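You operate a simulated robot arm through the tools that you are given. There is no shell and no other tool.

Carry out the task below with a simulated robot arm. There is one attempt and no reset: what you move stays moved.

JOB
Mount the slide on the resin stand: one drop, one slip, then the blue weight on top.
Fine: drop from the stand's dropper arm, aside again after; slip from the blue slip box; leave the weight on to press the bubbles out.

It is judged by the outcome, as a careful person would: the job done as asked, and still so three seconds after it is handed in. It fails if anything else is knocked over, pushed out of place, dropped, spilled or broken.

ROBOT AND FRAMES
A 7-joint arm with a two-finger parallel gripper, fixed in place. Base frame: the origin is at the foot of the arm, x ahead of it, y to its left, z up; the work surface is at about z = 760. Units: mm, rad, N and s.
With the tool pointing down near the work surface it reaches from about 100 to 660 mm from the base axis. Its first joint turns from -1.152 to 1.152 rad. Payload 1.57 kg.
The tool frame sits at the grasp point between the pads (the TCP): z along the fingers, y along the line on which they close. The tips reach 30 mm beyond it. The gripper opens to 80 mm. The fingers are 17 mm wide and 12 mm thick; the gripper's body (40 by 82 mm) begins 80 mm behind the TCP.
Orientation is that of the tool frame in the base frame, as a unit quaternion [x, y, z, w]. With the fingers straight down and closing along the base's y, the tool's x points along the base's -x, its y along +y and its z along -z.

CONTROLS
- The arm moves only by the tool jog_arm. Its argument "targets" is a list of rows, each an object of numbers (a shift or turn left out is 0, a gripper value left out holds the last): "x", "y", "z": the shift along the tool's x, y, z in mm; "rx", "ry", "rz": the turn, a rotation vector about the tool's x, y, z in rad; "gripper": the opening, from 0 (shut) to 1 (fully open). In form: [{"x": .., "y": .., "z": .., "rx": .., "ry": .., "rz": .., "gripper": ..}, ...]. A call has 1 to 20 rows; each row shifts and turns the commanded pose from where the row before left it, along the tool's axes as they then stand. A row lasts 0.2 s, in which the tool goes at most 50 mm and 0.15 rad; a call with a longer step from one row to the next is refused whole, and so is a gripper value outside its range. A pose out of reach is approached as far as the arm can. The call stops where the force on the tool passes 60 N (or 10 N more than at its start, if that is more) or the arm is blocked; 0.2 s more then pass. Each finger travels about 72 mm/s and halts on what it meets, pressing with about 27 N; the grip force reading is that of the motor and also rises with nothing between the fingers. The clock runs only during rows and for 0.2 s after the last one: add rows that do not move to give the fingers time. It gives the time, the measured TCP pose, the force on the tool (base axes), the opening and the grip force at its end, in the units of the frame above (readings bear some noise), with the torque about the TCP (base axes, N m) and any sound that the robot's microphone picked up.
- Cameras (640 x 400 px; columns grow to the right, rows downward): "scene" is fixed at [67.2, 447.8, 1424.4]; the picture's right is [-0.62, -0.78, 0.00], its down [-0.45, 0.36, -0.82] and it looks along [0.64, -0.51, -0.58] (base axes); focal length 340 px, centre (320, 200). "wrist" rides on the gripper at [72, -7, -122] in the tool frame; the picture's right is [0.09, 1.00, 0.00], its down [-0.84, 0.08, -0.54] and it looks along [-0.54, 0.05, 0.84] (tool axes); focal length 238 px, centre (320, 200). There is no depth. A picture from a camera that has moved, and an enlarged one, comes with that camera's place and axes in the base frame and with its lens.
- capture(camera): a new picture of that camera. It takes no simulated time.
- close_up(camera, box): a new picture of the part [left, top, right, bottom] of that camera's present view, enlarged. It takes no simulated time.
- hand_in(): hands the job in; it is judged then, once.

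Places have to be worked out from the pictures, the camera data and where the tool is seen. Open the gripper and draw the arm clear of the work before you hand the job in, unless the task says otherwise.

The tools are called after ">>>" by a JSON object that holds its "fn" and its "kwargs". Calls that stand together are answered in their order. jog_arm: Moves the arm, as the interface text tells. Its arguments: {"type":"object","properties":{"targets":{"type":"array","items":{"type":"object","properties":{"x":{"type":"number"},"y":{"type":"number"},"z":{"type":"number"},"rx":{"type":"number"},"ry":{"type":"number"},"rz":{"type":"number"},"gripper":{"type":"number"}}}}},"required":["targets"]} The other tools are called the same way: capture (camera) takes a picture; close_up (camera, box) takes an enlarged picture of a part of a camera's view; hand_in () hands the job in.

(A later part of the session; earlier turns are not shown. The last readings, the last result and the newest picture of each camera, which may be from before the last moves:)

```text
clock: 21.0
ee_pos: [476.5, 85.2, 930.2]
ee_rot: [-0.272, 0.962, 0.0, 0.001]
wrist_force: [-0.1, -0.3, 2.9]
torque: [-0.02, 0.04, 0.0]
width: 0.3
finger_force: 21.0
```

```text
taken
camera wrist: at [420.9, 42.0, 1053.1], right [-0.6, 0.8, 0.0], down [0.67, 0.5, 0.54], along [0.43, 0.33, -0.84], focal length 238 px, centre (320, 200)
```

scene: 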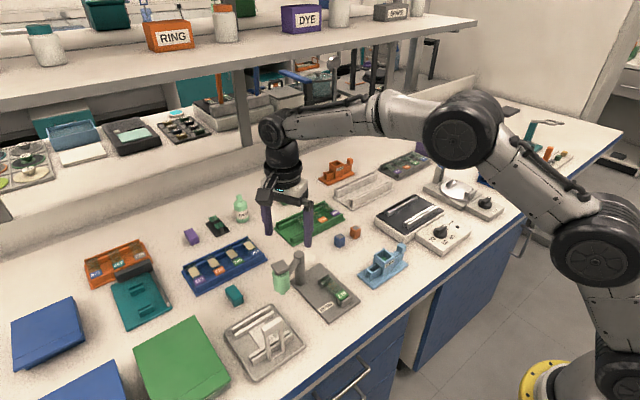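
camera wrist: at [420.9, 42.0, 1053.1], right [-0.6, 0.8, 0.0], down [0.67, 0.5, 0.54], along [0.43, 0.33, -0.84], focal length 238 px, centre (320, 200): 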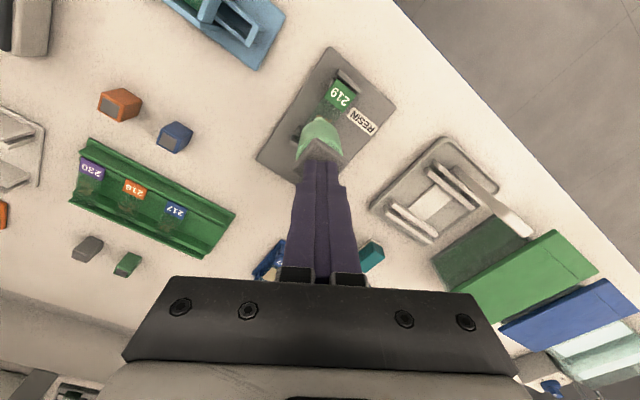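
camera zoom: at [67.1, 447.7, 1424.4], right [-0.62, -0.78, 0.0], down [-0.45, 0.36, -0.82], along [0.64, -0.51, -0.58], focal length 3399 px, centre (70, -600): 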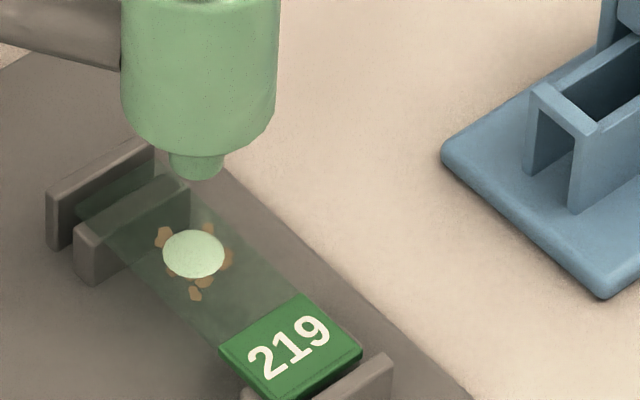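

One drop now lies on the specimen. I'll lift off the cap straight up, then open the fingers and go back over the tube to swing the arm aside.

>>> {"fn": "jog_arm", "kwargs": {"targets": [{"z": -15}, {"z": -15}, {"gripper": 0.55}, {"x": -20, "y": 0.5}, {"x": -18, "y": 0.5}, {}]}}

>>> {"fn": "close_up", "kwargs": {"camera": "scene", "box": [285, 225, 365, 305]}}

>>> {"fn": "close_up", "kwargs": {"camera": "wrist", "box": [220, 60, 420, 260]}}

```text
clock: 22.4
ee_pos: [512.3, 107.2, 959.6]
ee_rot: [-0.272, 0.962, -0.001, 0.0]
wrist_force: [-0.7, -0.8, -0.3]
torque: [-0.02, -0.01, 0.0]
width: 43.9
finger_force: 0.0
```

```text
5.00 times, centred on (325, 265) of scene
camera zoom: at [67.2, 447.8, 1424.4], right [-0.62, -0.78, 0.0], down [-0.45, 0.36, -0.82], along [0.64, -0.51, -0.58], focal length 1699 px, centre (295, -125)
```

zoom: 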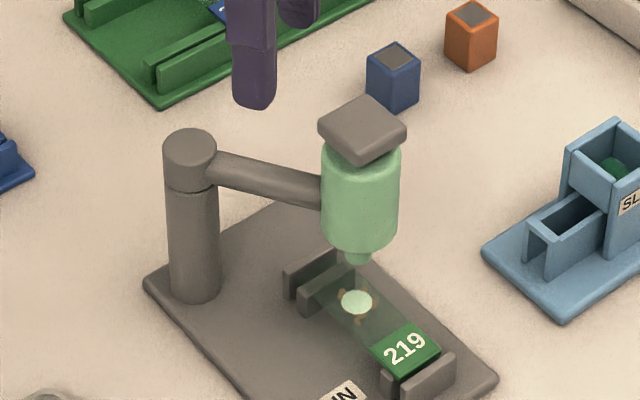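

```text
2.00 times, centred on (320, 160) of wrist
camera zoom: at [453.1, 63.2, 1082.5], right [-0.6, 0.8, 0.0], down [0.67, 0.5, 0.54], along [0.43, 0.33, -0.84], focal length 477 px, centre (320, 280)
```

zoom: 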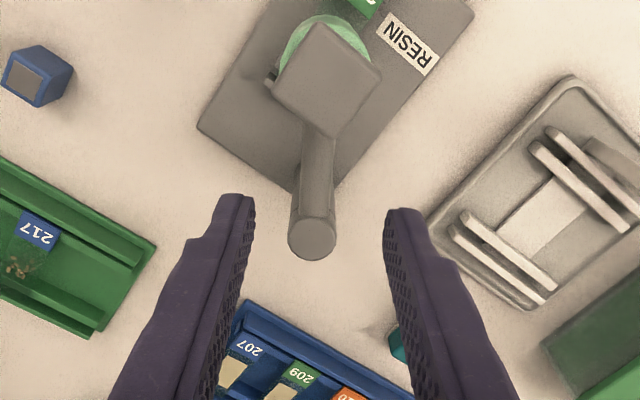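

One drop only, and the cap has come back up. I'll lower around the tube again and swing it back the way it came.

>>> {"fn": "jog_arm", "kwargs": {"targets": [{"z": 30}, {"z": 30}, {"z": 26}, {"gripper": 0.33}, {}, {"x": -0.2, "y": 4, "rz": 0.1}, {"x": -0.2, "y": 4, "rz": 0.1}, {"x": -0.2, "y": 4, "rz": 0.1}, {"x": -0.2, "y": 4, "rz": 0.1}, {}]}}

>>> {"fn": "close_up", "kwargs": {"camera": "wrist", "box": [220, 60, 420, 260]}}

>>> {"fn": "close_up", "kwargs": {"camera": "scene", "box": [265, 225, 365, 310]}}

```text
clock: 24.6
ee_pos: [503.2, 121.8, 873.4]
ee_rot: [-0.074, 0.997, 0.0, 0.0]
wrist_force: [0.1, -0.3, -0.8]
torque: [0.03, -0.02, 0.01]
width: 26.1
finger_force: 0.0
```

```text
2.00 times, centred on (320, 160) of wrist
camera zoom: at [435.0, 103.3, 996.5], right [-0.24, 0.97, 0.0], down [0.82, 0.2, 0.54], along [0.53, 0.13, -0.84], focal length 477 px, centre (320, 280)
```

zoom: 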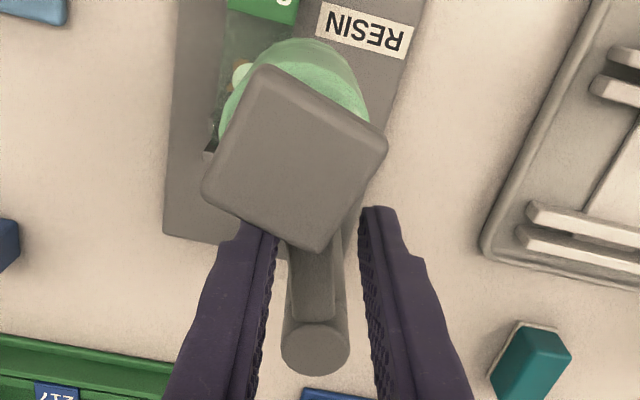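

```text
4.71 times, centred on (315, 268) of scene
camera zoom: at [67.2, 447.8, 1424.4], right [-0.62, -0.78, 0.0], down [-0.45, 0.36, -0.82], along [0.64, -0.51, -0.58], focal length 1599 px, centre (344, -118)
```

zoom: 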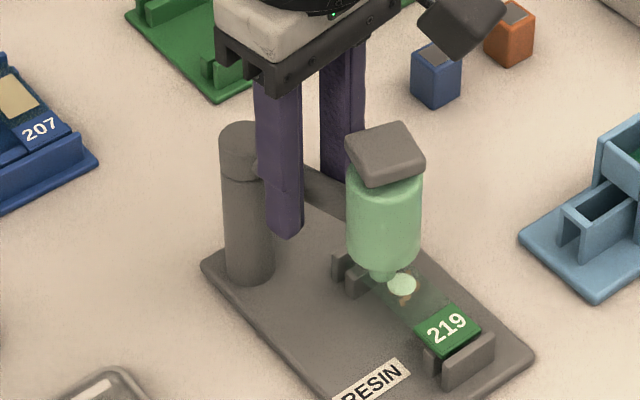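

The arm follows back. I'll swing it the rest of the way aside.

>>> {"fn": "jog_arm", "kwargs": {"targets": [{"x": -0.2, "y": 4.2, "rz": 0.1}, {"x": -0.2, "y": 4.2, "rz": 0.1}, {"x": -0.2, "y": 4.2, "rz": 0.1}, {"x": -0.2, "y": 4.2, "rz": 0.1}, {"x": -0.2, "y": 4.2, "rz": 0.1}, {"x": -0.2, "y": 4.2, "rz": 0.1}, {"x": -0.2, "y": 4.2, "rz": 0.1}, {"x": -0.2, "y": 4.2, "rz": 0.1}, {"x": -0.2, "y": 4.2, "rz": 0.1}, {"x": -0.2, "y": 4.2, "rz": 0.1}, {"x": -0.2, "y": 4.2, "rz": 0.1}, {"x": -0.2, "y": 4.2, "rz": 0.1}, {}]}}

>>> {"fn": "close_up", "kwargs": {"camera": "wrist", "box": [220, 60, 420, 260]}}

>>> {"fn": "close_up", "kwargs": {"camera": "scene", "box": [245, 225, 345, 310]}}

```text
clock: 27.4
ee_pos: [524.8, 163.7, 873.4]
ee_rot: [0.502, 0.865, 0.001, 0.0]
wrist_force: [-0.2, 0.8, -0.5]
torque: [0.0, 0.03, -0.03]
width: 26.5
finger_force: 0.1
```

```text
2.00 times, centred on (320, 160) of wrist
camera zoom: at [484.2, 223.3, 996.7], right [0.82, 0.58, 0.0], down [0.48, -0.69, 0.54], along [0.31, -0.44, -0.84], focal length 477 px, centre (320, 280)
```

zoom: 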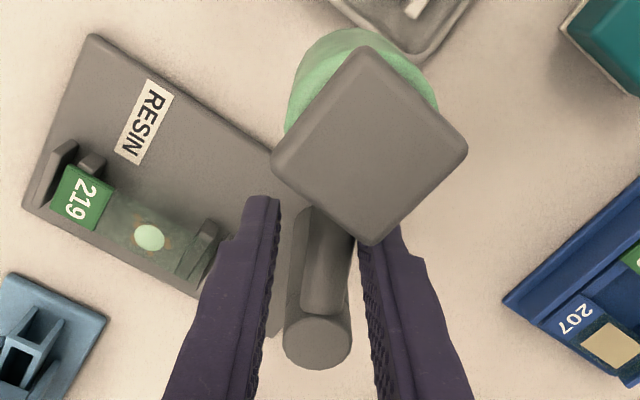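

```text
4.71 times, centred on (295, 268) of scene
camera zoom: at [67.2, 447.8, 1424.4], right [-0.62, -0.78, 0.0], down [-0.45, 0.36, -0.82], along [0.64, -0.51, -0.58], focal length 1599 px, centre (438, -118)
```

zoom: 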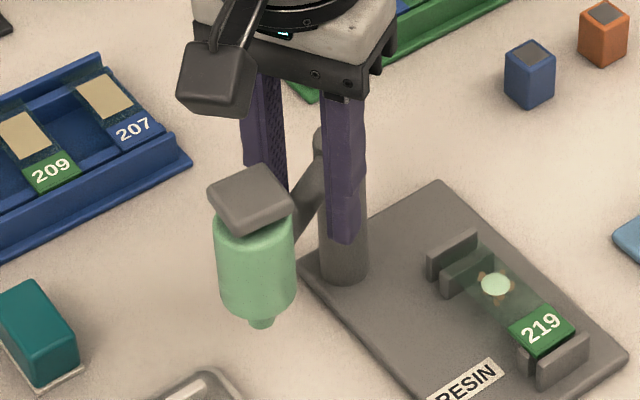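

The bottle is back aside where it started, with one drop left on the specimen. I'll open, rise, and go over to look at the slip box's pusher.

>>> {"fn": "jog_arm", "kwargs": {"targets": [{"gripper": 0.55}, {}, {"z": -30}, {"z": -30}, {"z": -30}, {"rz": -0.15, "gripper": 1.0}, {"rz": -0.15}, {"rz": -0.15}, {"rz": -0.15}, {"rz": -0.15}, {"rz": -0.15}, {"rz": -0.15}, {"x": 24, "y": -42}, {"x": 24, "y": -42}, {"x": 24, "y": -42}, {"x": 24, "y": -42}, {"x": 24, "y": -42, "z": 15}, {"x": 24, "y": -42, "z": 20}, {}]}}

>>> {"fn": "capture", "kwargs": {"camera": "wrist"}}

>>> {"fn": "close_up", "kwargs": {"camera": "wrist", "box": [250, 100, 400, 240]}}

>>> {"fn": "close_up", "kwargs": {"camera": "scene", "box": [250, 225, 420, 325]}}

```text
refused: row 17 steps farther than a row can; nothing moved
```

```text
taken
camera wrist: at [484.2, 223.3, 996.7], right [0.82, 0.58, 0.0], down [0.48, -0.69, 0.54], along [0.31, -0.44, -0.84], focal length 238 px, centre (320, 200)
```

wrist: 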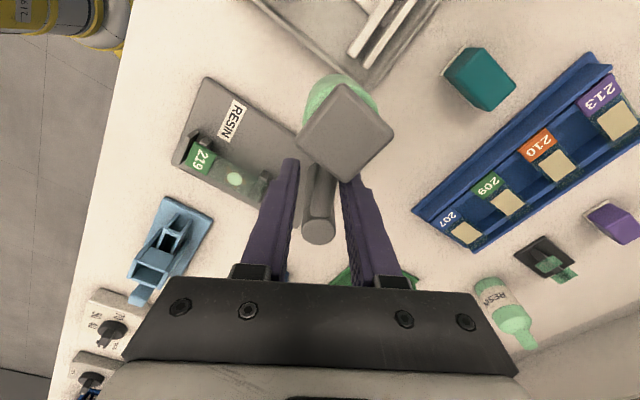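

```text
2.86 times, centred on (325, 170) of wrist
camera zoom: at [484.2, 223.3, 996.7], right [0.82, 0.58, 0.0], down [0.48, -0.69, 0.54], along [0.31, -0.44, -0.84], focal length 681 px, centre (306, 286)
```

zoom: 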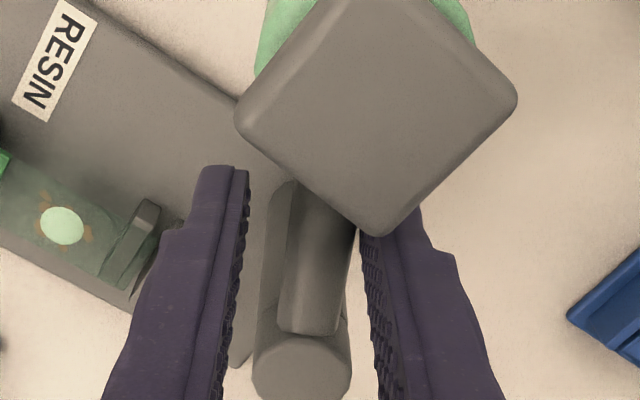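

```text
3.76 times, centred on (335, 275) of scene
camera zoom: at [67.2, 447.8, 1424.4], right [-0.62, -0.78, 0.0], down [-0.45, 0.36, -0.82], along [0.64, -0.51, -0.58], focal length 1280 px, centre (264, -82)
```

zoom: 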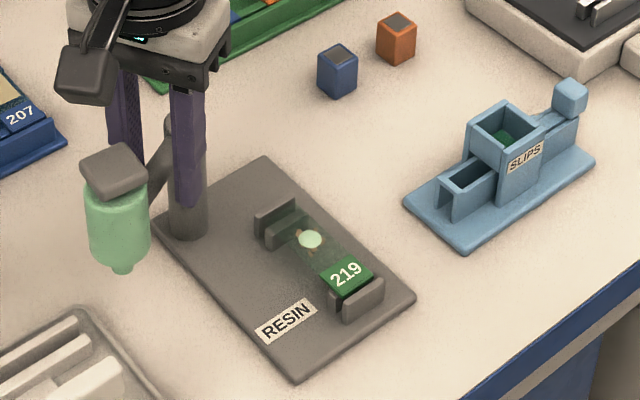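

The last row was too long a step; nothing moved. I'll send it again with shorter steps.

>>> {"fn": "jog_arm", "kwargs": {"targets": [{"gripper": 0.55}, {}, {"z": -30}, {"z": -30}, {"z": -30}, {"rz": -0.15, "gripper": 1.0}, {"rz": -0.15}, {"rz": -0.15}, {"rz": -0.15}, {"rz": -0.15}, {"rz": -0.15}, {"rz": -0.15}, {"x": 24, "y": -42}, {"x": 24, "y": -42}, {"x": 24, "y": -42}, {"x": 24, "y": -42}, {"x": 20, "y": -42}, {"x": 20, "y": -42}, {"z": 30}, {}]}}

>>> {"fn": "capture", "kwargs": {"camera": "wrist"}}

>>> {"fn": "close_up", "kwargs": {"camera": "wrist", "box": [250, 100, 400, 240]}}

>>> {"fn": "close_up", "kwargs": {"camera": "scene", "box": [250, 225, 420, 325]}}

```text
clock: 31.6
ee_pos: [388.1, -87.0, 933.6]
ee_rot: [-0.001, 1.0, 0.0, 0.0]
wrist_force: [0.0, -0.5, 0.4]
torque: [-0.01, 0.03, -0.03]
width: 80.1
finger_force: 0.0
```

```text
taken
camera wrist: at [317.7, -94.2, 1056.7], right [-0.09, 1.0, 0.0], down [0.84, 0.08, 0.54], along [0.54, 0.05, -0.84], focal length 238 px, centre (320, 200)
```

wrist: 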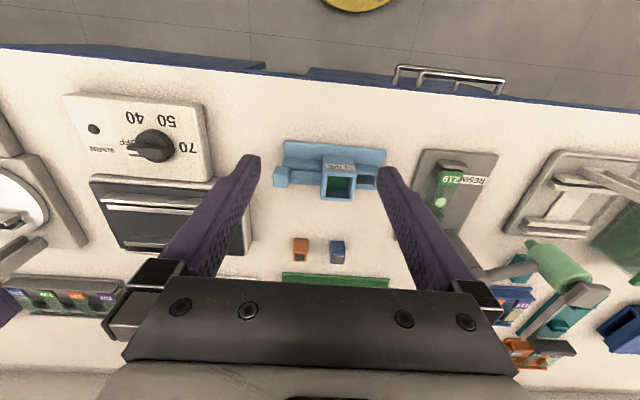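

```text
2.86 times, centred on (325, 170) of wrist
camera zoom: at [317.7, -94.2, 1056.7], right [-0.09, 1.0, 0.0], down [0.84, 0.08, 0.54], along [0.54, 0.05, -0.84], focal length 681 px, centre (306, 286)
```

zoom: 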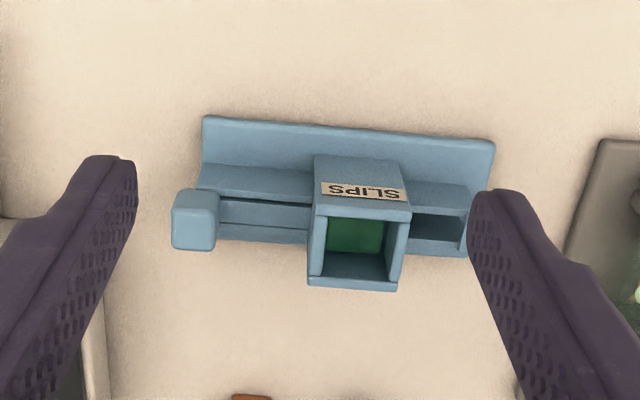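

```text
3.76 times, centred on (335, 275) of scene
camera zoom: at [67.2, 447.7, 1424.4], right [-0.62, -0.78, 0.0], down [-0.45, 0.36, -0.82], along [0.64, -0.51, -0.58], focal length 1280 px, centre (264, -82)
```

zoom: 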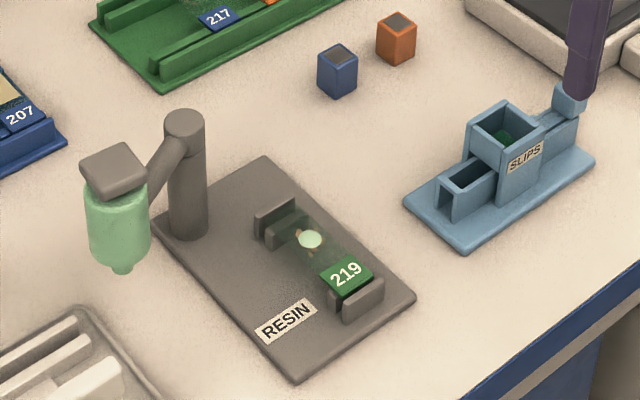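

I'll zoom closely on the knob and pusher to fix its position and height.

>>> {"fn": "close_up", "kwargs": {"camera": "wrist", "box": [265, 130, 395, 210]}}

>>> {"fn": "close_up", "kwargs": {"camera": "scene", "box": [380, 235, 420, 275]}}

```text
4.92 times, centred on (330, 170) of wrist
camera zoom: at [317.7, -94.2, 1056.7], right [-0.09, 1.0, 0.0], down [0.84, 0.08, 0.54], along [0.54, 0.05, -0.84], focal length 1173 px, centre (271, 348)
```

zoom: 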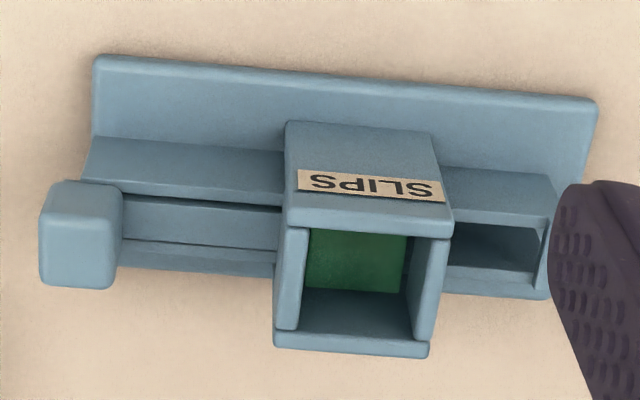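

```text
10.00 times, centred on (400, 255) of scene
camera zoom: at [67.2, 447.7, 1424.4], right [-0.62, -0.78, 0.0], down [-0.45, 0.36, -0.82], along [0.64, -0.51, -0.58], focal length 3399 px, centre (-480, -350)
```

zoom: 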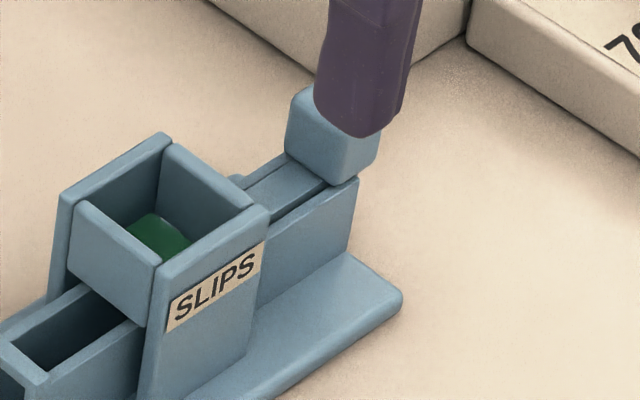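

The knob is about 20 × 17 mm, centred near (450, -126), z 803–820. I'll close the fingers and come down behind it, on its -y side, clear of it.

>>> {"fn": "jog_arm", "kwargs": {"targets": [{"gripper": 0.0, "x": -21, "y": -27}, {"x": -21, "y": -27}, {"x": -20, "y": -26}, {}, {"z": 35}, {"z": 35}, {"z": 20}, {}]}}

>>> {"fn": "close_up", "kwargs": {"camera": "scene", "box": [360, 215, 440, 285]}}

>>> {"fn": "close_up", "kwargs": {"camera": "wrist", "box": [250, 60, 480, 220]}}

```text
clock: 33.4
ee_pos: [450.8, -166.4, 842.3]
ee_rot: [-0.001, 1.0, 0.0, 0.0]
wrist_force: [-0.3, -0.4, -0.1]
torque: [0.02, -0.02, 0.01]
width: 0.0
finger_force: 21.6
```

```text
5.71 times, centred on (400, 250) of scene
camera zoom: at [67.2, 447.8, 1424.4], right [-0.62, -0.78, 0.0], down [-0.45, 0.36, -0.82], along [0.64, -0.51, -0.58], focal length 1942 px, centre (-137, -86)
```

zoom: 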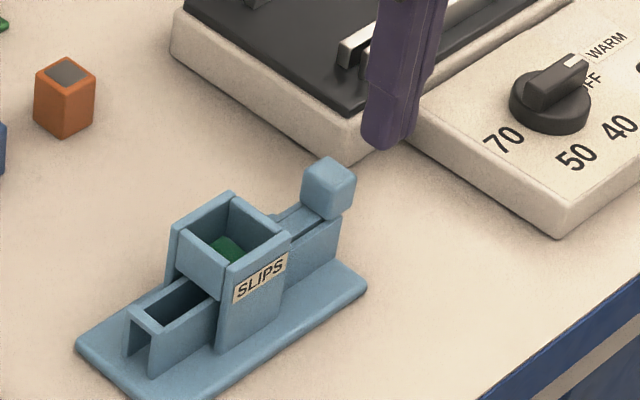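

```text
2.50 times, centred on (365, 140) of wrist
camera zoom: at [380.1, -174.6, 965.4], right [-0.09, 1.0, 0.0], down [0.84, 0.08, 0.54], along [0.54, 0.05, -0.84], focal length 596 px, centre (208, 350)
```

zoom: 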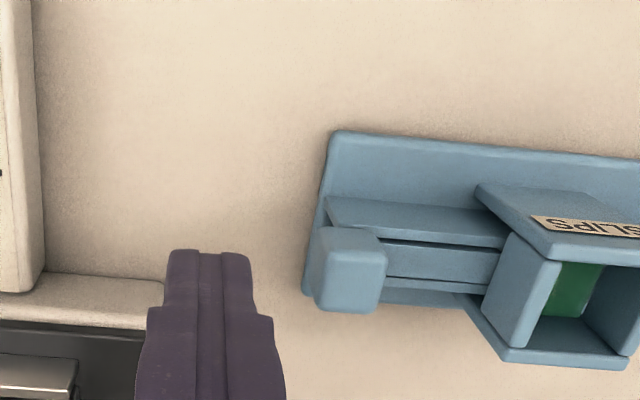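

The fingers are behind the knob with its -y face near y = -137, clear of the hot plate. I'll lower 7 mm and push gently to make contact and start the stroke.

>>> {"fn": "jog_arm", "kwargs": {"targets": [{"z": 7}, {"y": 5}, {"y": 5}, {"y": 4}, {"y": 3}, {"y": 3}, {"y": 3}, {"y": 3}, {}]}}

>>> {"fn": "close_up", "kwargs": {"camera": "scene", "box": [360, 225, 430, 285]}}

>>> {"fn": "close_up", "kwargs": {"camera": "wrist", "box": [250, 60, 480, 220]}}

```text
clock: 35.4
ee_pos: [452.1, -141.3, 835.8]
ee_rot: [-0.001, 1.0, -0.001, 0.001]
wrist_force: [0.3, -1.0, 0.0]
torque: [-0.04, 0.02, 0.02]
width: 0.0
finger_force: 21.1
```

```text
6.67 times, centred on (395, 255) of scene
camera zoom: at [67.2, 447.7, 1424.4], right [-0.62, -0.78, 0.0], down [-0.45, 0.36, -0.82], along [0.64, -0.51, -0.58], focal length 2266 px, centre (-180, -167)
```

zoom: 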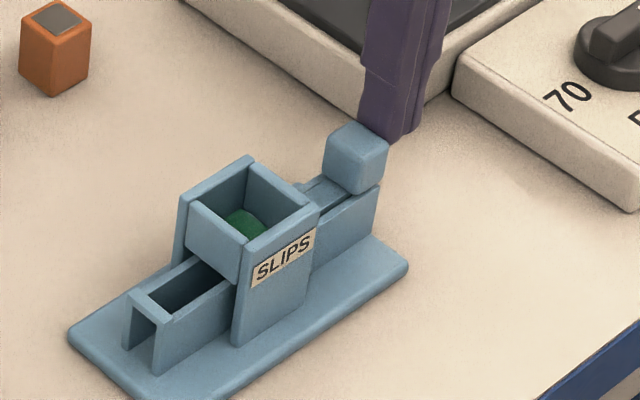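

```text
2.50 times, centred on (365, 140) of wrist
camera zoom: at [379.9, -148.9, 959.4], right [-0.09, 1.0, 0.0], down [0.84, 0.08, 0.54], along [0.54, 0.05, -0.84], focal length 596 px, centre (208, 350)
```

zoom: 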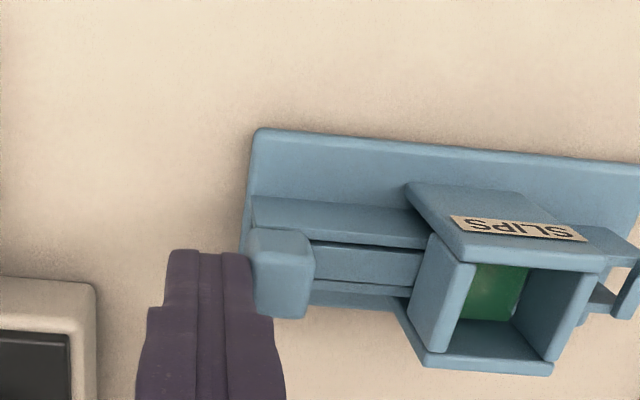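

Contact just made with ~1 N. I'll push on slowly with 2 mm steps, watching whether the box itself stays put.

>>> {"fn": "jog_arm", "kwargs": {"targets": [{"y": 2}, {"y": 2}, {"y": 2}, {"y": 2}, {"y": 2}, {"y": 2}, {"y": 2}, {"y": 2}]}}

>>> {"fn": "close_up", "kwargs": {"camera": "scene", "box": [360, 225, 430, 285]}}

>>> {"fn": "close_up", "kwargs": {"camera": "wrist", "box": [250, 60, 480, 220]}}

```text
clock: 37.2
ee_pos: [451.3, -124.3, 837.3]
ee_rot: [-0.001, 1.0, 0.0, 0.001]
wrist_force: [0.6, -2.8, -2.1]
torque: [-0.1, -0.03, -0.02]
width: 0.3
finger_force: 21.6
```

```text
6.67 times, centred on (395, 255) of scene
camera zoom: at [67.2, 447.7, 1424.4], right [-0.62, -0.78, 0.0], down [-0.45, 0.36, -0.82], along [0.64, -0.51, -0.58], focal length 2266 px, centre (-180, -167)
```

zoom: 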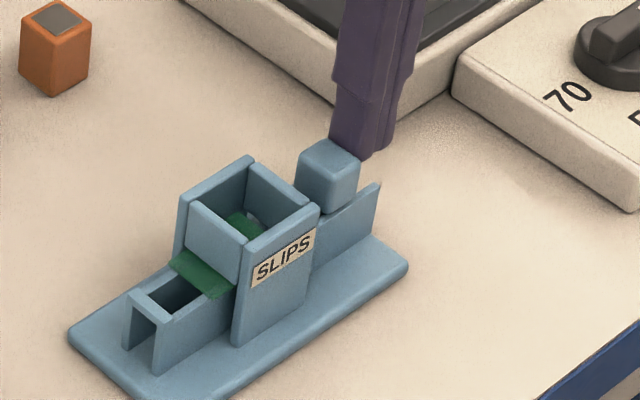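

```text
2.50 times, centred on (365, 140) of wrist
camera zoom: at [380.0, -132.4, 960.0], right [-0.09, 1.0, 0.0], down [0.84, 0.08, 0.54], along [0.54, 0.05, -0.84], focal length 596 px, centre (208, 350)
```

zoom: 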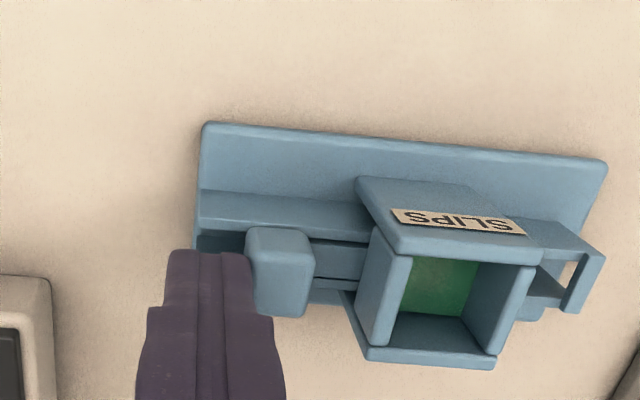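

The slip is coming out onto the rails and the box hasn't moved. I'll push the rest of the stroke.

>>> {"fn": "jog_arm", "kwargs": {"targets": [{"y": 2}, {"y": 2}, {"y": 2}, {"y": 2}, {"y": 2}, {"y": 1.5}]}}

>>> {"fn": "close_up", "kwargs": {"camera": "scene", "box": [360, 225, 430, 285]}}

>>> {"fn": "close_up", "kwargs": {"camera": "wrist", "box": [250, 60, 480, 220]}}

```text
clock: 38.6
ee_pos: [451.5, -113.3, 838.3]
ee_rot: [-0.001, 1.0, 0.001, 0.001]
wrist_force: [-1.7, -3.9, 2.9]
torque: [-0.08, 0.04, -0.01]
width: 0.0
finger_force: 21.3
```

```text
6.67 times, centred on (395, 255) of scene
camera zoom: at [67.1, 447.7, 1424.4], right [-0.62, -0.78, 0.0], down [-0.45, 0.36, -0.82], along [0.64, -0.51, -0.58], focal length 2266 px, centre (-180, -167)
```

zoom: 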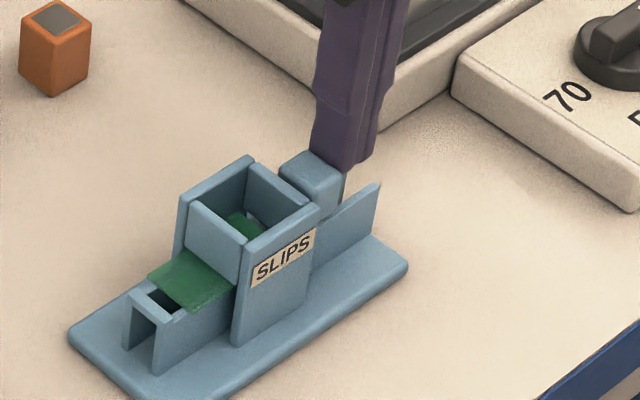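

```text
2.50 times, centred on (365, 140) of wrist
camera zoom: at [380.2, -121.4, 959.9], right [-0.09, 1.0, 0.0], down [0.84, 0.08, 0.54], along [0.54, 0.05, -0.84], focal length 596 px, centre (208, 350)
```

zoom: 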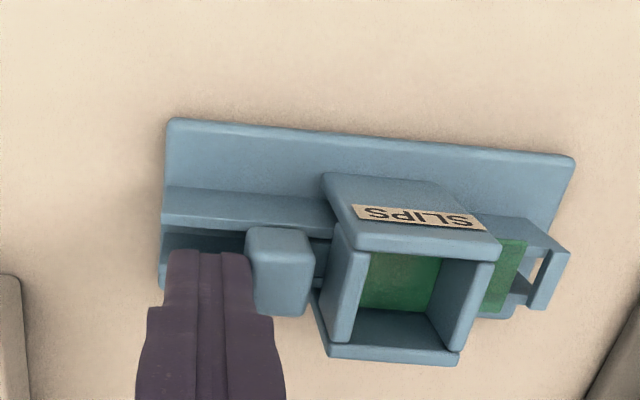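

Roughly 5 mm of stroke remain before the knob meets the tower. I'll push on in smaller steps.

>>> {"fn": "jog_arm", "kwargs": {"targets": [{"y": 1.5}, {"y": 1.5}, {"y": 1}, {"y": 1}, {}]}}

>>> {"fn": "close_up", "kwargs": {"camera": "scene", "box": [360, 225, 430, 285]}}

>>> {"fn": "close_up", "kwargs": {"camera": "wrist", "box": [250, 60, 480, 220]}}

```text
clock: 39.8
ee_pos: [451.3, -109.9, 837.0]
ee_rot: [-0.001, 1.0, 0.0, -0.001]
wrist_force: [2.6, -6.6, -0.5]
torque: [-0.21, -0.07, -0.02]
width: 0.0
finger_force: 21.5
```

```text
6.67 times, centred on (395, 255) of scene
camera zoom: at [67.2, 447.6, 1424.5], right [-0.62, -0.78, 0.0], down [-0.45, 0.36, -0.82], along [0.64, -0.51, -0.58], focal length 2266 px, centre (-180, -167)
```

zoom: 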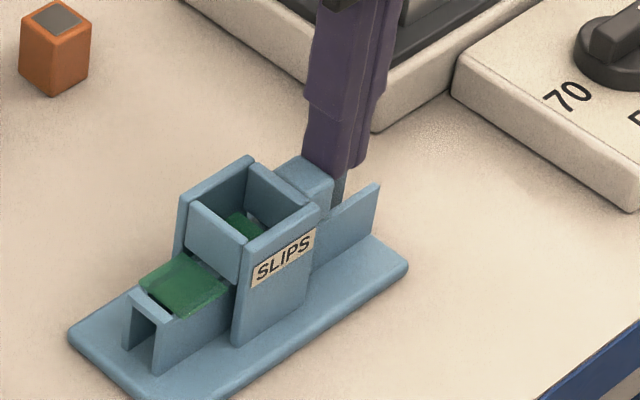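

```text
2.50 times, centred on (365, 140) of wrist
camera zoom: at [380.1, -116.8, 959.8], right [-0.09, 1.0, 0.0], down [0.84, 0.08, 0.54], along [0.54, 0.05, -0.84], focal length 596 px, centre (208, 350)
```

zoom: 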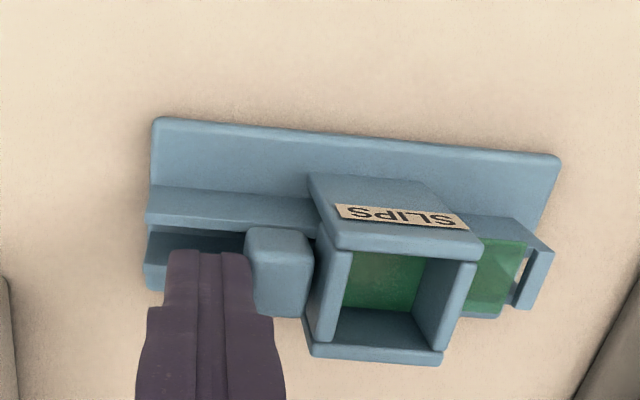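

The force has risen to ~7 N with the knob near the tower. I'll try one or two more millimetres and then judge whether the slip is free of the tower.

>>> {"fn": "jog_arm", "kwargs": {"targets": [{"y": 1}, {"y": 1}, {}]}}

>>> {"fn": "close_up", "kwargs": {"camera": "scene", "box": [365, 245, 405, 285]}}

>>> {"fn": "close_up", "kwargs": {"camera": "wrist", "box": [320, 110, 480, 220]}}

```text
clock: 40.6
ee_pos: [450.8, -109.4, 836.4]
ee_rot: [0.0, 1.0, 0.0, 0.0]
wrist_force: [-2.9, -20.9, -0.3]
torque: [-0.53, 0.09, 0.04]
width: 0.0
finger_force: 21.5
```

```text
10.00 times, centred on (385, 265) of scene
camera zoom: at [67.1, 447.3, 1424.6], right [-0.62, -0.78, 0.0], down [-0.45, 0.36, -0.82], along [0.64, -0.51, -0.58], focal length 3399 px, centre (-330, -450)
```

zoom: 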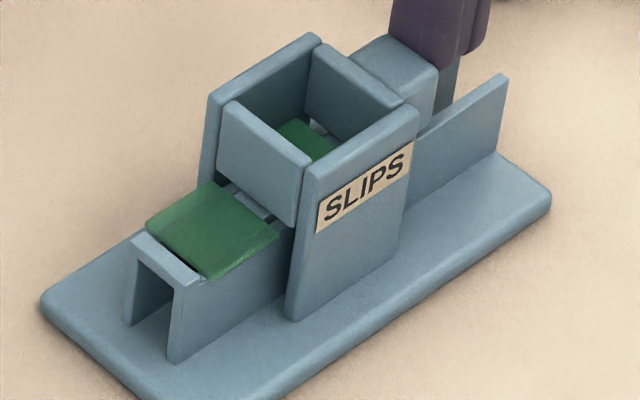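

```text
3.64 times, centred on (400, 165) of wrist
camera zoom: at [380.3, -115.7, 959.9], right [-0.09, 1.0, 0.0], down [0.84, 0.08, 0.54], along [0.54, 0.05, -0.84], focal length 867 px, centre (29, 327)
```

zoom: 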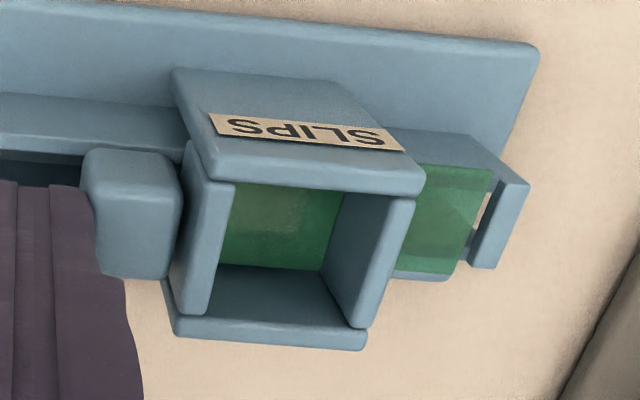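

The knob is against its stop and the slip lies fully out on the rails (about x 439–461, y -42 to -17). I'll back off from the knob and rise.

>>> {"fn": "jog_arm", "kwargs": {"targets": [{"y": -4}, {"y": -8}, {"y": -8}, {"z": -30}, {"z": -35}, {}]}}

>>> {"fn": "close_up", "kwargs": {"camera": "scene", "box": [360, 235, 420, 290]}}

>>> {"fn": "close_up", "kwargs": {"camera": "wrist", "box": [280, 90, 480, 220]}}

```text
clock: 42.0
ee_pos: [451.0, -128.9, 901.5]
ee_rot: [-0.001, 1.0, -0.001, 0.001]
wrist_force: [0.0, 0.9, -0.6]
torque: [0.03, -0.01, -0.02]
width: 0.0
finger_force: 22.0
```

```text
7.27 times, centred on (390, 262) of scene
camera zoom: at [67.2, 447.8, 1424.4], right [-0.62, -0.78, 0.0], down [-0.45, 0.36, -0.82], along [0.64, -0.51, -0.58], focal length 2472 px, centre (-189, -254)
```

zoom: 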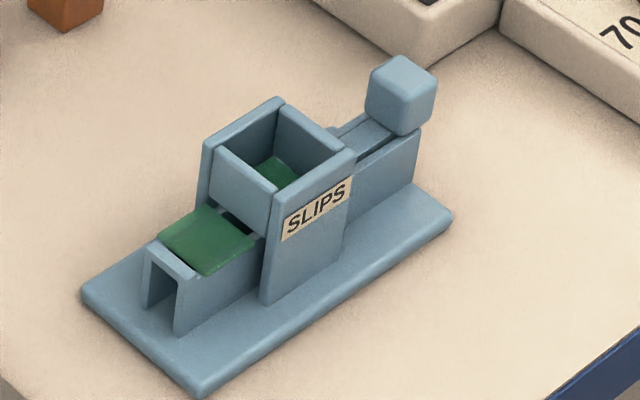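

```text
3.08 times, centred on (380, 155) of wrist
camera zoom: at [379.5, -135.5, 1024.6], right [-0.09, 1.0, 0.0], down [0.84, 0.08, 0.54], along [0.54, 0.05, -0.84], focal length 733 px, centre (135, 338)
```

zoom: 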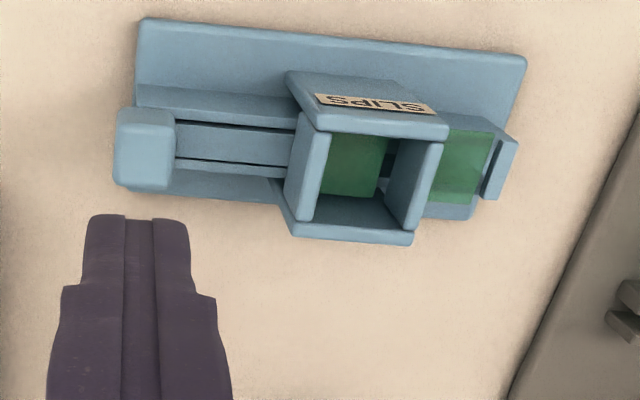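

The pusher sprang back by itself, leaving the slip on the rails. I'll turn the tool a quarter turn so the fingers close along x and go above the slip.

>>> {"fn": "jog_arm", "kwargs": {"targets": [{"rz": 0.1428, "gripper": 0.6}, {"rz": 0.1428}, {"rz": 0.1428}, {"rz": 0.1428}, {"rz": 0.1428}, {"rz": 0.1428}, {"rz": 0.1428}, {"rz": 0.1428}, {"rz": 0.1428}, {"rz": 0.1428}, {"rz": 0.1428}, {"x": 34}, {"x": 34}, {"x": 33}, {"z": 15}, {}]}}

>>> {"fn": "capture", "kwargs": {"camera": "wrist"}}

>>> {"fn": "close_up", "kwargs": {"camera": "wrist", "box": [220, 70, 420, 270]}}

>>> {"fn": "close_up", "kwargs": {"camera": "scene", "box": [340, 225, 420, 295]}}

```text
clock: 45.4
ee_pos: [450.4, -25.2, 887.6]
ee_rot: [0.707, 0.707, 0.001, 0.001]
wrist_force: [0.2, -0.3, 1.2]
torque: [-0.02, 0.01, -0.01]
width: 48.2
finger_force: 0.0
```

```text
taken
camera wrist: at [444.6, 45.7, 1010.3], right [1.0, 0.09, 0.0], down [0.08, -0.84, 0.54], along [0.05, -0.54, -0.84], focal length 238 px, centre (320, 200)
```

wrist: 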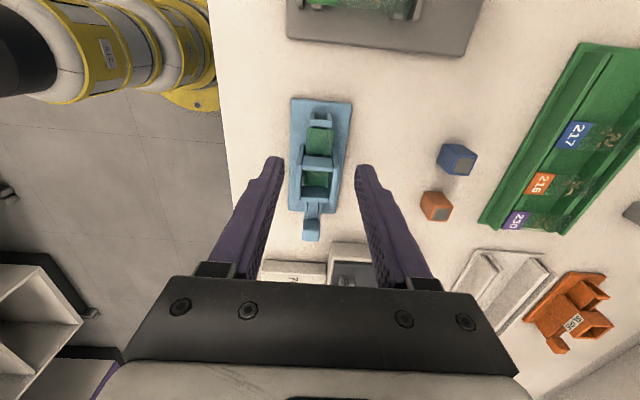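

```text
2.00 times, centred on (320, 170) of wrist
camera zoom: at [444.6, 45.7, 1010.3], right [1.0, 0.09, 0.0], down [0.08, -0.84, 0.54], along [0.05, -0.54, -0.84], focal length 477 px, centre (320, 260)
```

zoom: 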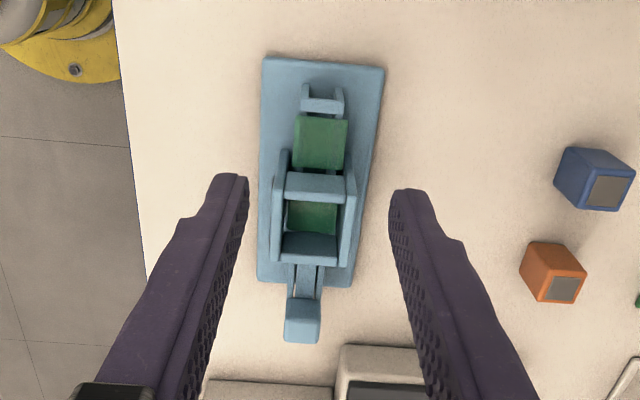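

```text
5.71 times, centred on (380, 260) of scene
camera zoom: at [67.2, 447.8, 1424.4], right [-0.62, -0.78, 0.0], down [-0.45, 0.36, -0.82], along [0.64, -0.51, -0.58], focal length 1942 px, centre (-23, -143)
```

zoom: 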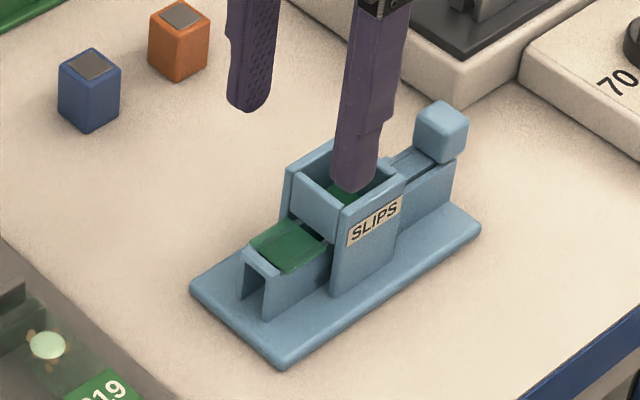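

I'll zoom on the slip from this view to pin its centre and width.

>>> {"fn": "close_up", "kwargs": {"camera": "wrist", "box": [285, 95, 355, 165]}}

```text
5.71 times, centred on (320, 130) of wrist
camera zoom: at [444.6, 45.7, 1010.3], right [1.0, 0.09, 0.0], down [0.08, -0.84, 0.54], along [0.05, -0.54, -0.84], focal length 1362 px, centre (320, 600)
```

zoom: 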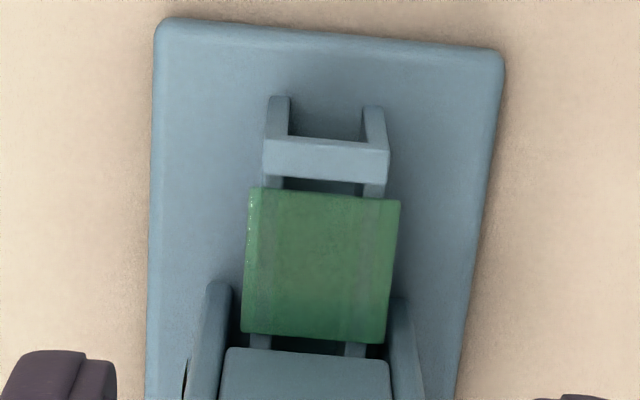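

The slip is about 24 × 24 mm, centred near (451, -27.5), overhanging the 19 mm rails by 2 mm on each side. To find the rail height exactly I'll touch the rails' end bar softly with closed fingertips at y≈0.

>>> {"fn": "jog_arm", "kwargs": {"targets": [{"gripper": 0.0, "x": 12.5, "y": 0.5}, {"x": 12.7, "y": 0.4}, {}, {"z": 25}, {"z": 25}, {"z": 4}, {}]}}

>>> {"fn": "close_up", "kwargs": {"camera": "scene", "box": [350, 235, 410, 290]}}

```text
clock: 47.0
ee_pos: [451.1, -2.3, 831.8]
ee_rot: [0.706, 0.708, 0.001, 0.0]
wrist_force: [-0.6, 0.9, 0.3]
torque: [0.0, -0.02, 0.01]
width: 0.0
finger_force: 21.1
```

```text
7.27 times, centred on (380, 262) of scene
camera zoom: at [67.2, 447.8, 1424.4], right [-0.62, -0.78, 0.0], down [-0.45, 0.36, -0.82], along [0.64, -0.51, -0.58], focal length 2472 px, centre (-116, -254)
```

zoom: 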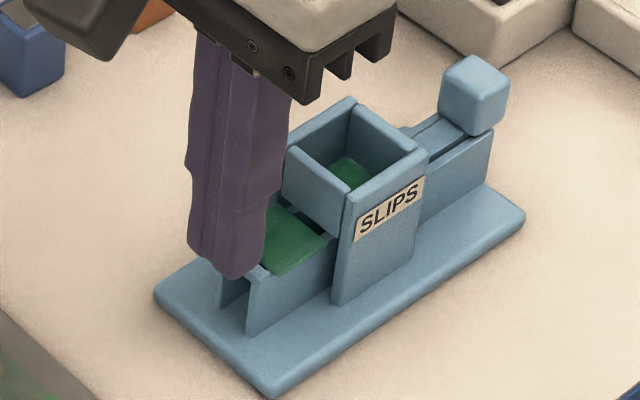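

The tips are near z 802 over the end bar, clear of the slip. I'll feel down in millimetre steps.

>>> {"fn": "jog_arm", "kwargs": {"targets": [{"z": 1.5}, {"z": 1.5}, {"z": 1}]}}

```text
clock: 47.8
ee_pos: [451.4, -1.7, 828.5]
ee_rot: [0.707, 0.707, 0.001, 0.0]
wrist_force: [-0.3, 0.1, -0.2]
torque: [0.04, 0.02, 0.02]
width: 0.0
finger_force: 21.0
```

>>> {"fn": "jog_arm", "kwargs": {"targets": [{"z": 1}, {"z": 1}]}}

```text
clock: 48.4
ee_pos: [451.7, -1.0, 827.7]
ee_rot: [0.706, 0.708, 0.0, -0.001]
wrist_force: [-2.3, -0.6, 5.5]
torque: [-0.04, 0.11, -0.01]
width: 0.0
finger_force: 21.1
```

The bar's top is touched at TCP z≈828 (tips ≈798). I'll rise, open to about 36 mm, come over the slip and lower so the tips reach just 1.5–2 mm below the rails' top.

>>> {"fn": "jog_arm", "kwargs": {"targets": [{"z": -10}, {"z": -12, "gripper": 0.45}, {"x": -13}, {"x": -13.2, "y": -0.5}, {}, {"z": 12}, {}]}}

>>> {"fn": "close_up", "kwargs": {"camera": "wrist", "box": [240, 80, 400, 240]}}

>>> {"fn": "close_up", "kwargs": {"camera": "scene", "box": [350, 235, 410, 290]}}

```text
clock: 50.0
ee_pos: [452.0, -27.5, 836.6]
ee_rot: [0.706, 0.708, 0.0, 0.0]
wrist_force: [0.2, -0.4, 0.3]
torque: [-0.02, 0.04, 0.01]
width: 35.9
finger_force: 0.0
```

```text
2.50 times, centred on (320, 160) of wrist
camera zoom: at [445.8, 44.0, 960.1], right [1.0, 0.09, 0.0], down [0.08, -0.84, 0.54], along [0.05, -0.54, -0.84], focal length 596 px, centre (320, 300)
```

zoom: 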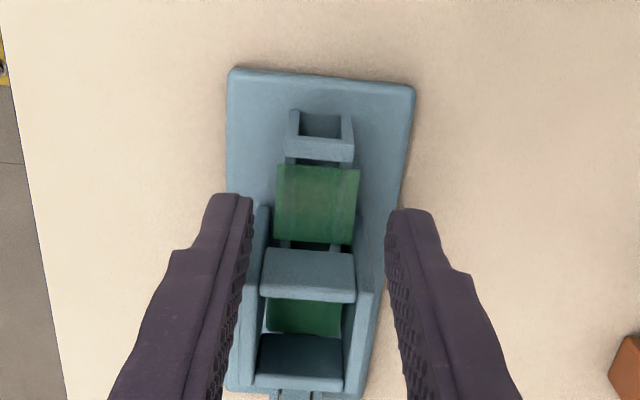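

```text
7.27 times, centred on (380, 262) of scene
camera zoom: at [67.2, 447.8, 1424.4], right [-0.62, -0.78, 0.0], down [-0.45, 0.36, -0.82], along [0.64, -0.51, -0.58], focal length 2472 px, centre (-116, -254)
```

zoom: 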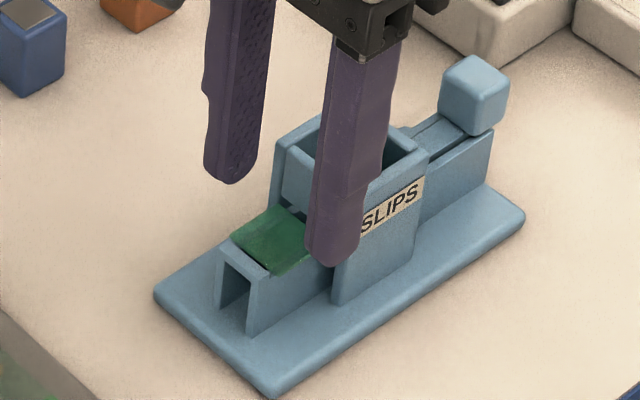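

The fingers straddle the slip with clearance from the tower. I'll lower 10 mm and close in stages around the slip's edges.

>>> {"fn": "jog_arm", "kwargs": {"targets": [{"z": 5}, {"z": 5.2}, {"gripper": 0.33}, {}, {}]}}

>>> {"fn": "close_up", "kwargs": {"camera": "wrist", "box": [260, 80, 380, 200]}}

>>> {"fn": "close_up", "kwargs": {"camera": "scene", "box": [360, 245, 400, 285]}}

```text
clock: 51.2
ee_pos: [451.8, -28.2, 825.5]
ee_rot: [0.707, 0.707, 0.0, 0.001]
wrist_force: [0.4, 1.2, 0.3]
torque: [0.01, 0.0, -0.02]
width: 26.7
finger_force: 0.1
```

```text
3.33 times, centred on (320, 140) of wrist
camera zoom: at [445.4, 43.8, 949.9], right [1.0, 0.09, 0.0], down [0.08, -0.84, 0.54], along [0.05, -0.54, -0.84], focal length 794 px, centre (320, 400)
```

zoom: 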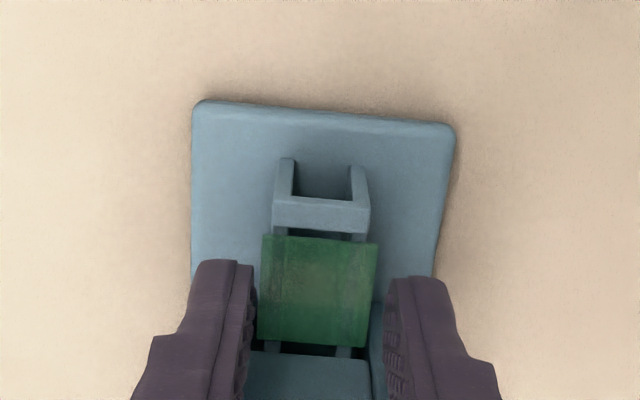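

```text
10.00 times, centred on (380, 265) of scene
camera zoom: at [67.2, 447.8, 1424.4], right [-0.62, -0.78, 0.0], down [-0.45, 0.36, -0.82], along [0.64, -0.51, -0.58], focal length 3399 px, centre (-280, -450)
```

zoom: 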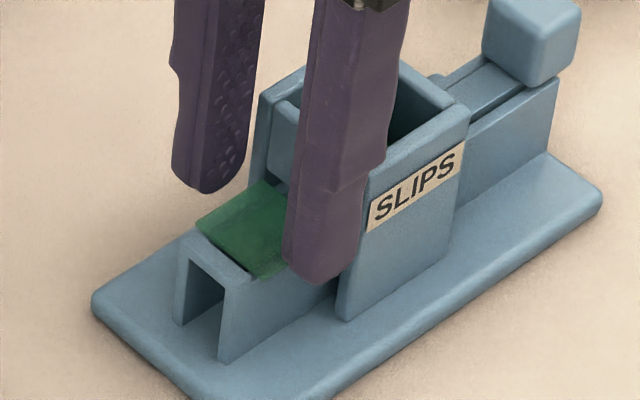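

The slip sits between the fingers, about 1 mm toward -x of the gripper's centre. I'll correct that, raise by 1 mm and close gently onto its edges, watching the finger force.

>>> {"fn": "jog_arm", "kwargs": {"targets": [{"y": -0.9, "z": -0.8}, {"gripper": 0.305}, {}, {"gripper": 0.295}, {}, {}]}}

>>> {"fn": "close_up", "kwargs": {"camera": "wrist", "box": [260, 80, 380, 200]}}

>>> {"fn": "close_up", "kwargs": {"camera": "scene", "box": [365, 250, 395, 280]}}

```text
clock: 52.6
ee_pos: [450.3, -27.3, 827.4]
ee_rot: [0.707, 0.708, 0.0, 0.0]
wrist_force: [0.2, -0.2, -0.3]
torque: [0.01, 0.0, 0.01]
width: 23.7
finger_force: 0.2
```

```text
3.33 times, centred on (320, 140) of wrist
camera zoom: at [444.4, 43.8, 950.8], right [1.0, 0.09, 0.0], down [0.08, -0.84, 0.54], along [0.05, -0.54, -0.84], focal length 794 px, centre (320, 400)
```

zoom: 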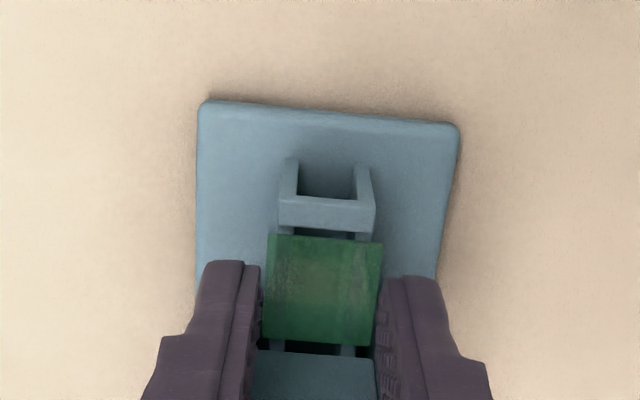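

```text
13.33 times, centred on (380, 265) of scene
camera zoom: at [67.2, 447.8, 1424.4], right [-0.62, -0.78, 0.0], down [-0.45, 0.36, -0.82], along [0.64, -0.51, -0.58], focal length 4532 px, centre (-480, -667)
```

zoom: 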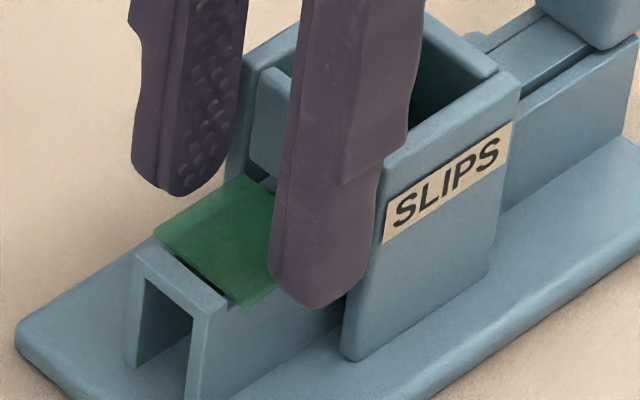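

The gap reads 23.7 mm without grip force yet. I'll zoom in strongly on the far fingertip and slip edge to be sure that the tips are at the slip's level.

>>> {"fn": "close_up", "kwargs": {"camera": "scene", "box": [371, 255, 391, 275]}}

>>> {"fn": "close_up", "kwargs": {"camera": "wrist", "box": [290, 110, 350, 170]}}

```text
16.00 times, centred on (381, 265) of scene
camera zoom: at [67.2, 447.8, 1424.4], right [-0.62, -0.78, 0.0], down [-0.45, 0.36, -0.82], along [0.64, -0.51, -0.58], focal length 5438 px, centre (-656, -840)
```

zoom: 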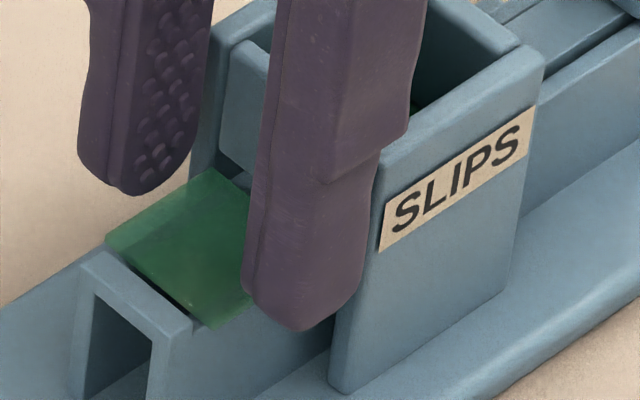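

```text
6.67 times, centred on (320, 140) of wrist
camera zoom: at [444.4, 43.8, 950.8], right [1.0, 0.09, 0.0], down [0.08, -0.84, 0.54], along [0.05, -0.54, -0.84], focal length 1589 px, centre (320, 600)
```

zoom: 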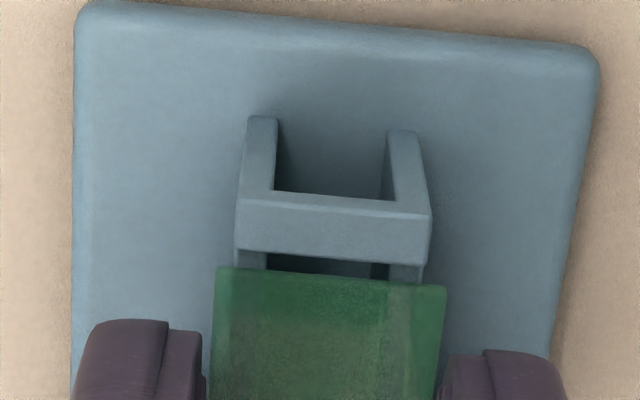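

By the probe, the tips are now less than 1 mm below the rail top, which is too shallow. I'll open slightly, go 3 mm lower, and close again.

>>> {"fn": "jog_arm", "kwargs": {"targets": [{"gripper": 0.335}, {}, {"z": 1.5, "y": 0.4}, {"z": 1.5}, {}, {"gripper": 0.295}, {}, {}]}}

>>> {"fn": "close_up", "kwargs": {"camera": "scene", "box": [371, 255, 391, 275]}}

>>> {"fn": "close_up", "kwargs": {"camera": "wrist", "box": [285, 110, 355, 180]}}

```text
clock: 54.4
ee_pos: [449.5, -28.1, 823.6]
ee_rot: [0.706, 0.708, 0.0, -0.001]
wrist_force: [0.8, 0.3, 0.1]
torque: [0.0, 0.01, 0.03]
width: 23.9
finger_force: 0.4
```

```text
16.00 times, centred on (381, 265) of scene
camera zoom: at [67.2, 447.8, 1424.4], right [-0.62, -0.78, 0.0], down [-0.45, 0.36, -0.82], along [0.64, -0.51, -0.58], focal length 5438 px, centre (-656, -840)
```

zoom: 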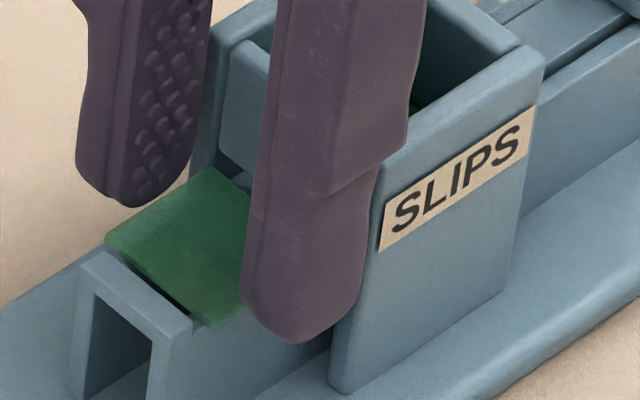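

```text
5.71 times, centred on (320, 145) of wrist
camera zoom: at [444.5, 43.6, 947.9], right [1.0, 0.09, 0.0], down [0.08, -0.84, 0.54], along [0.05, -0.54, -0.84], focal length 1362 px, centre (320, 514)
```

zoom: 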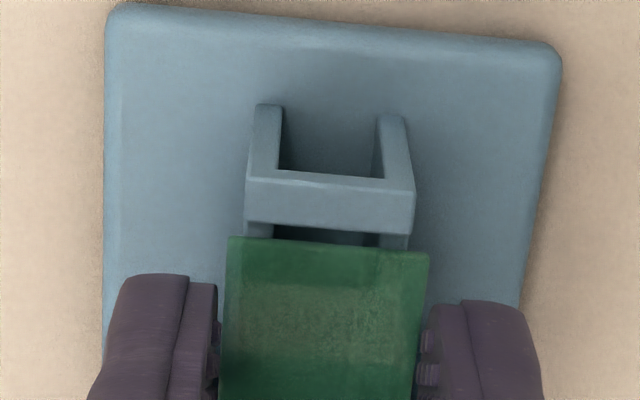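

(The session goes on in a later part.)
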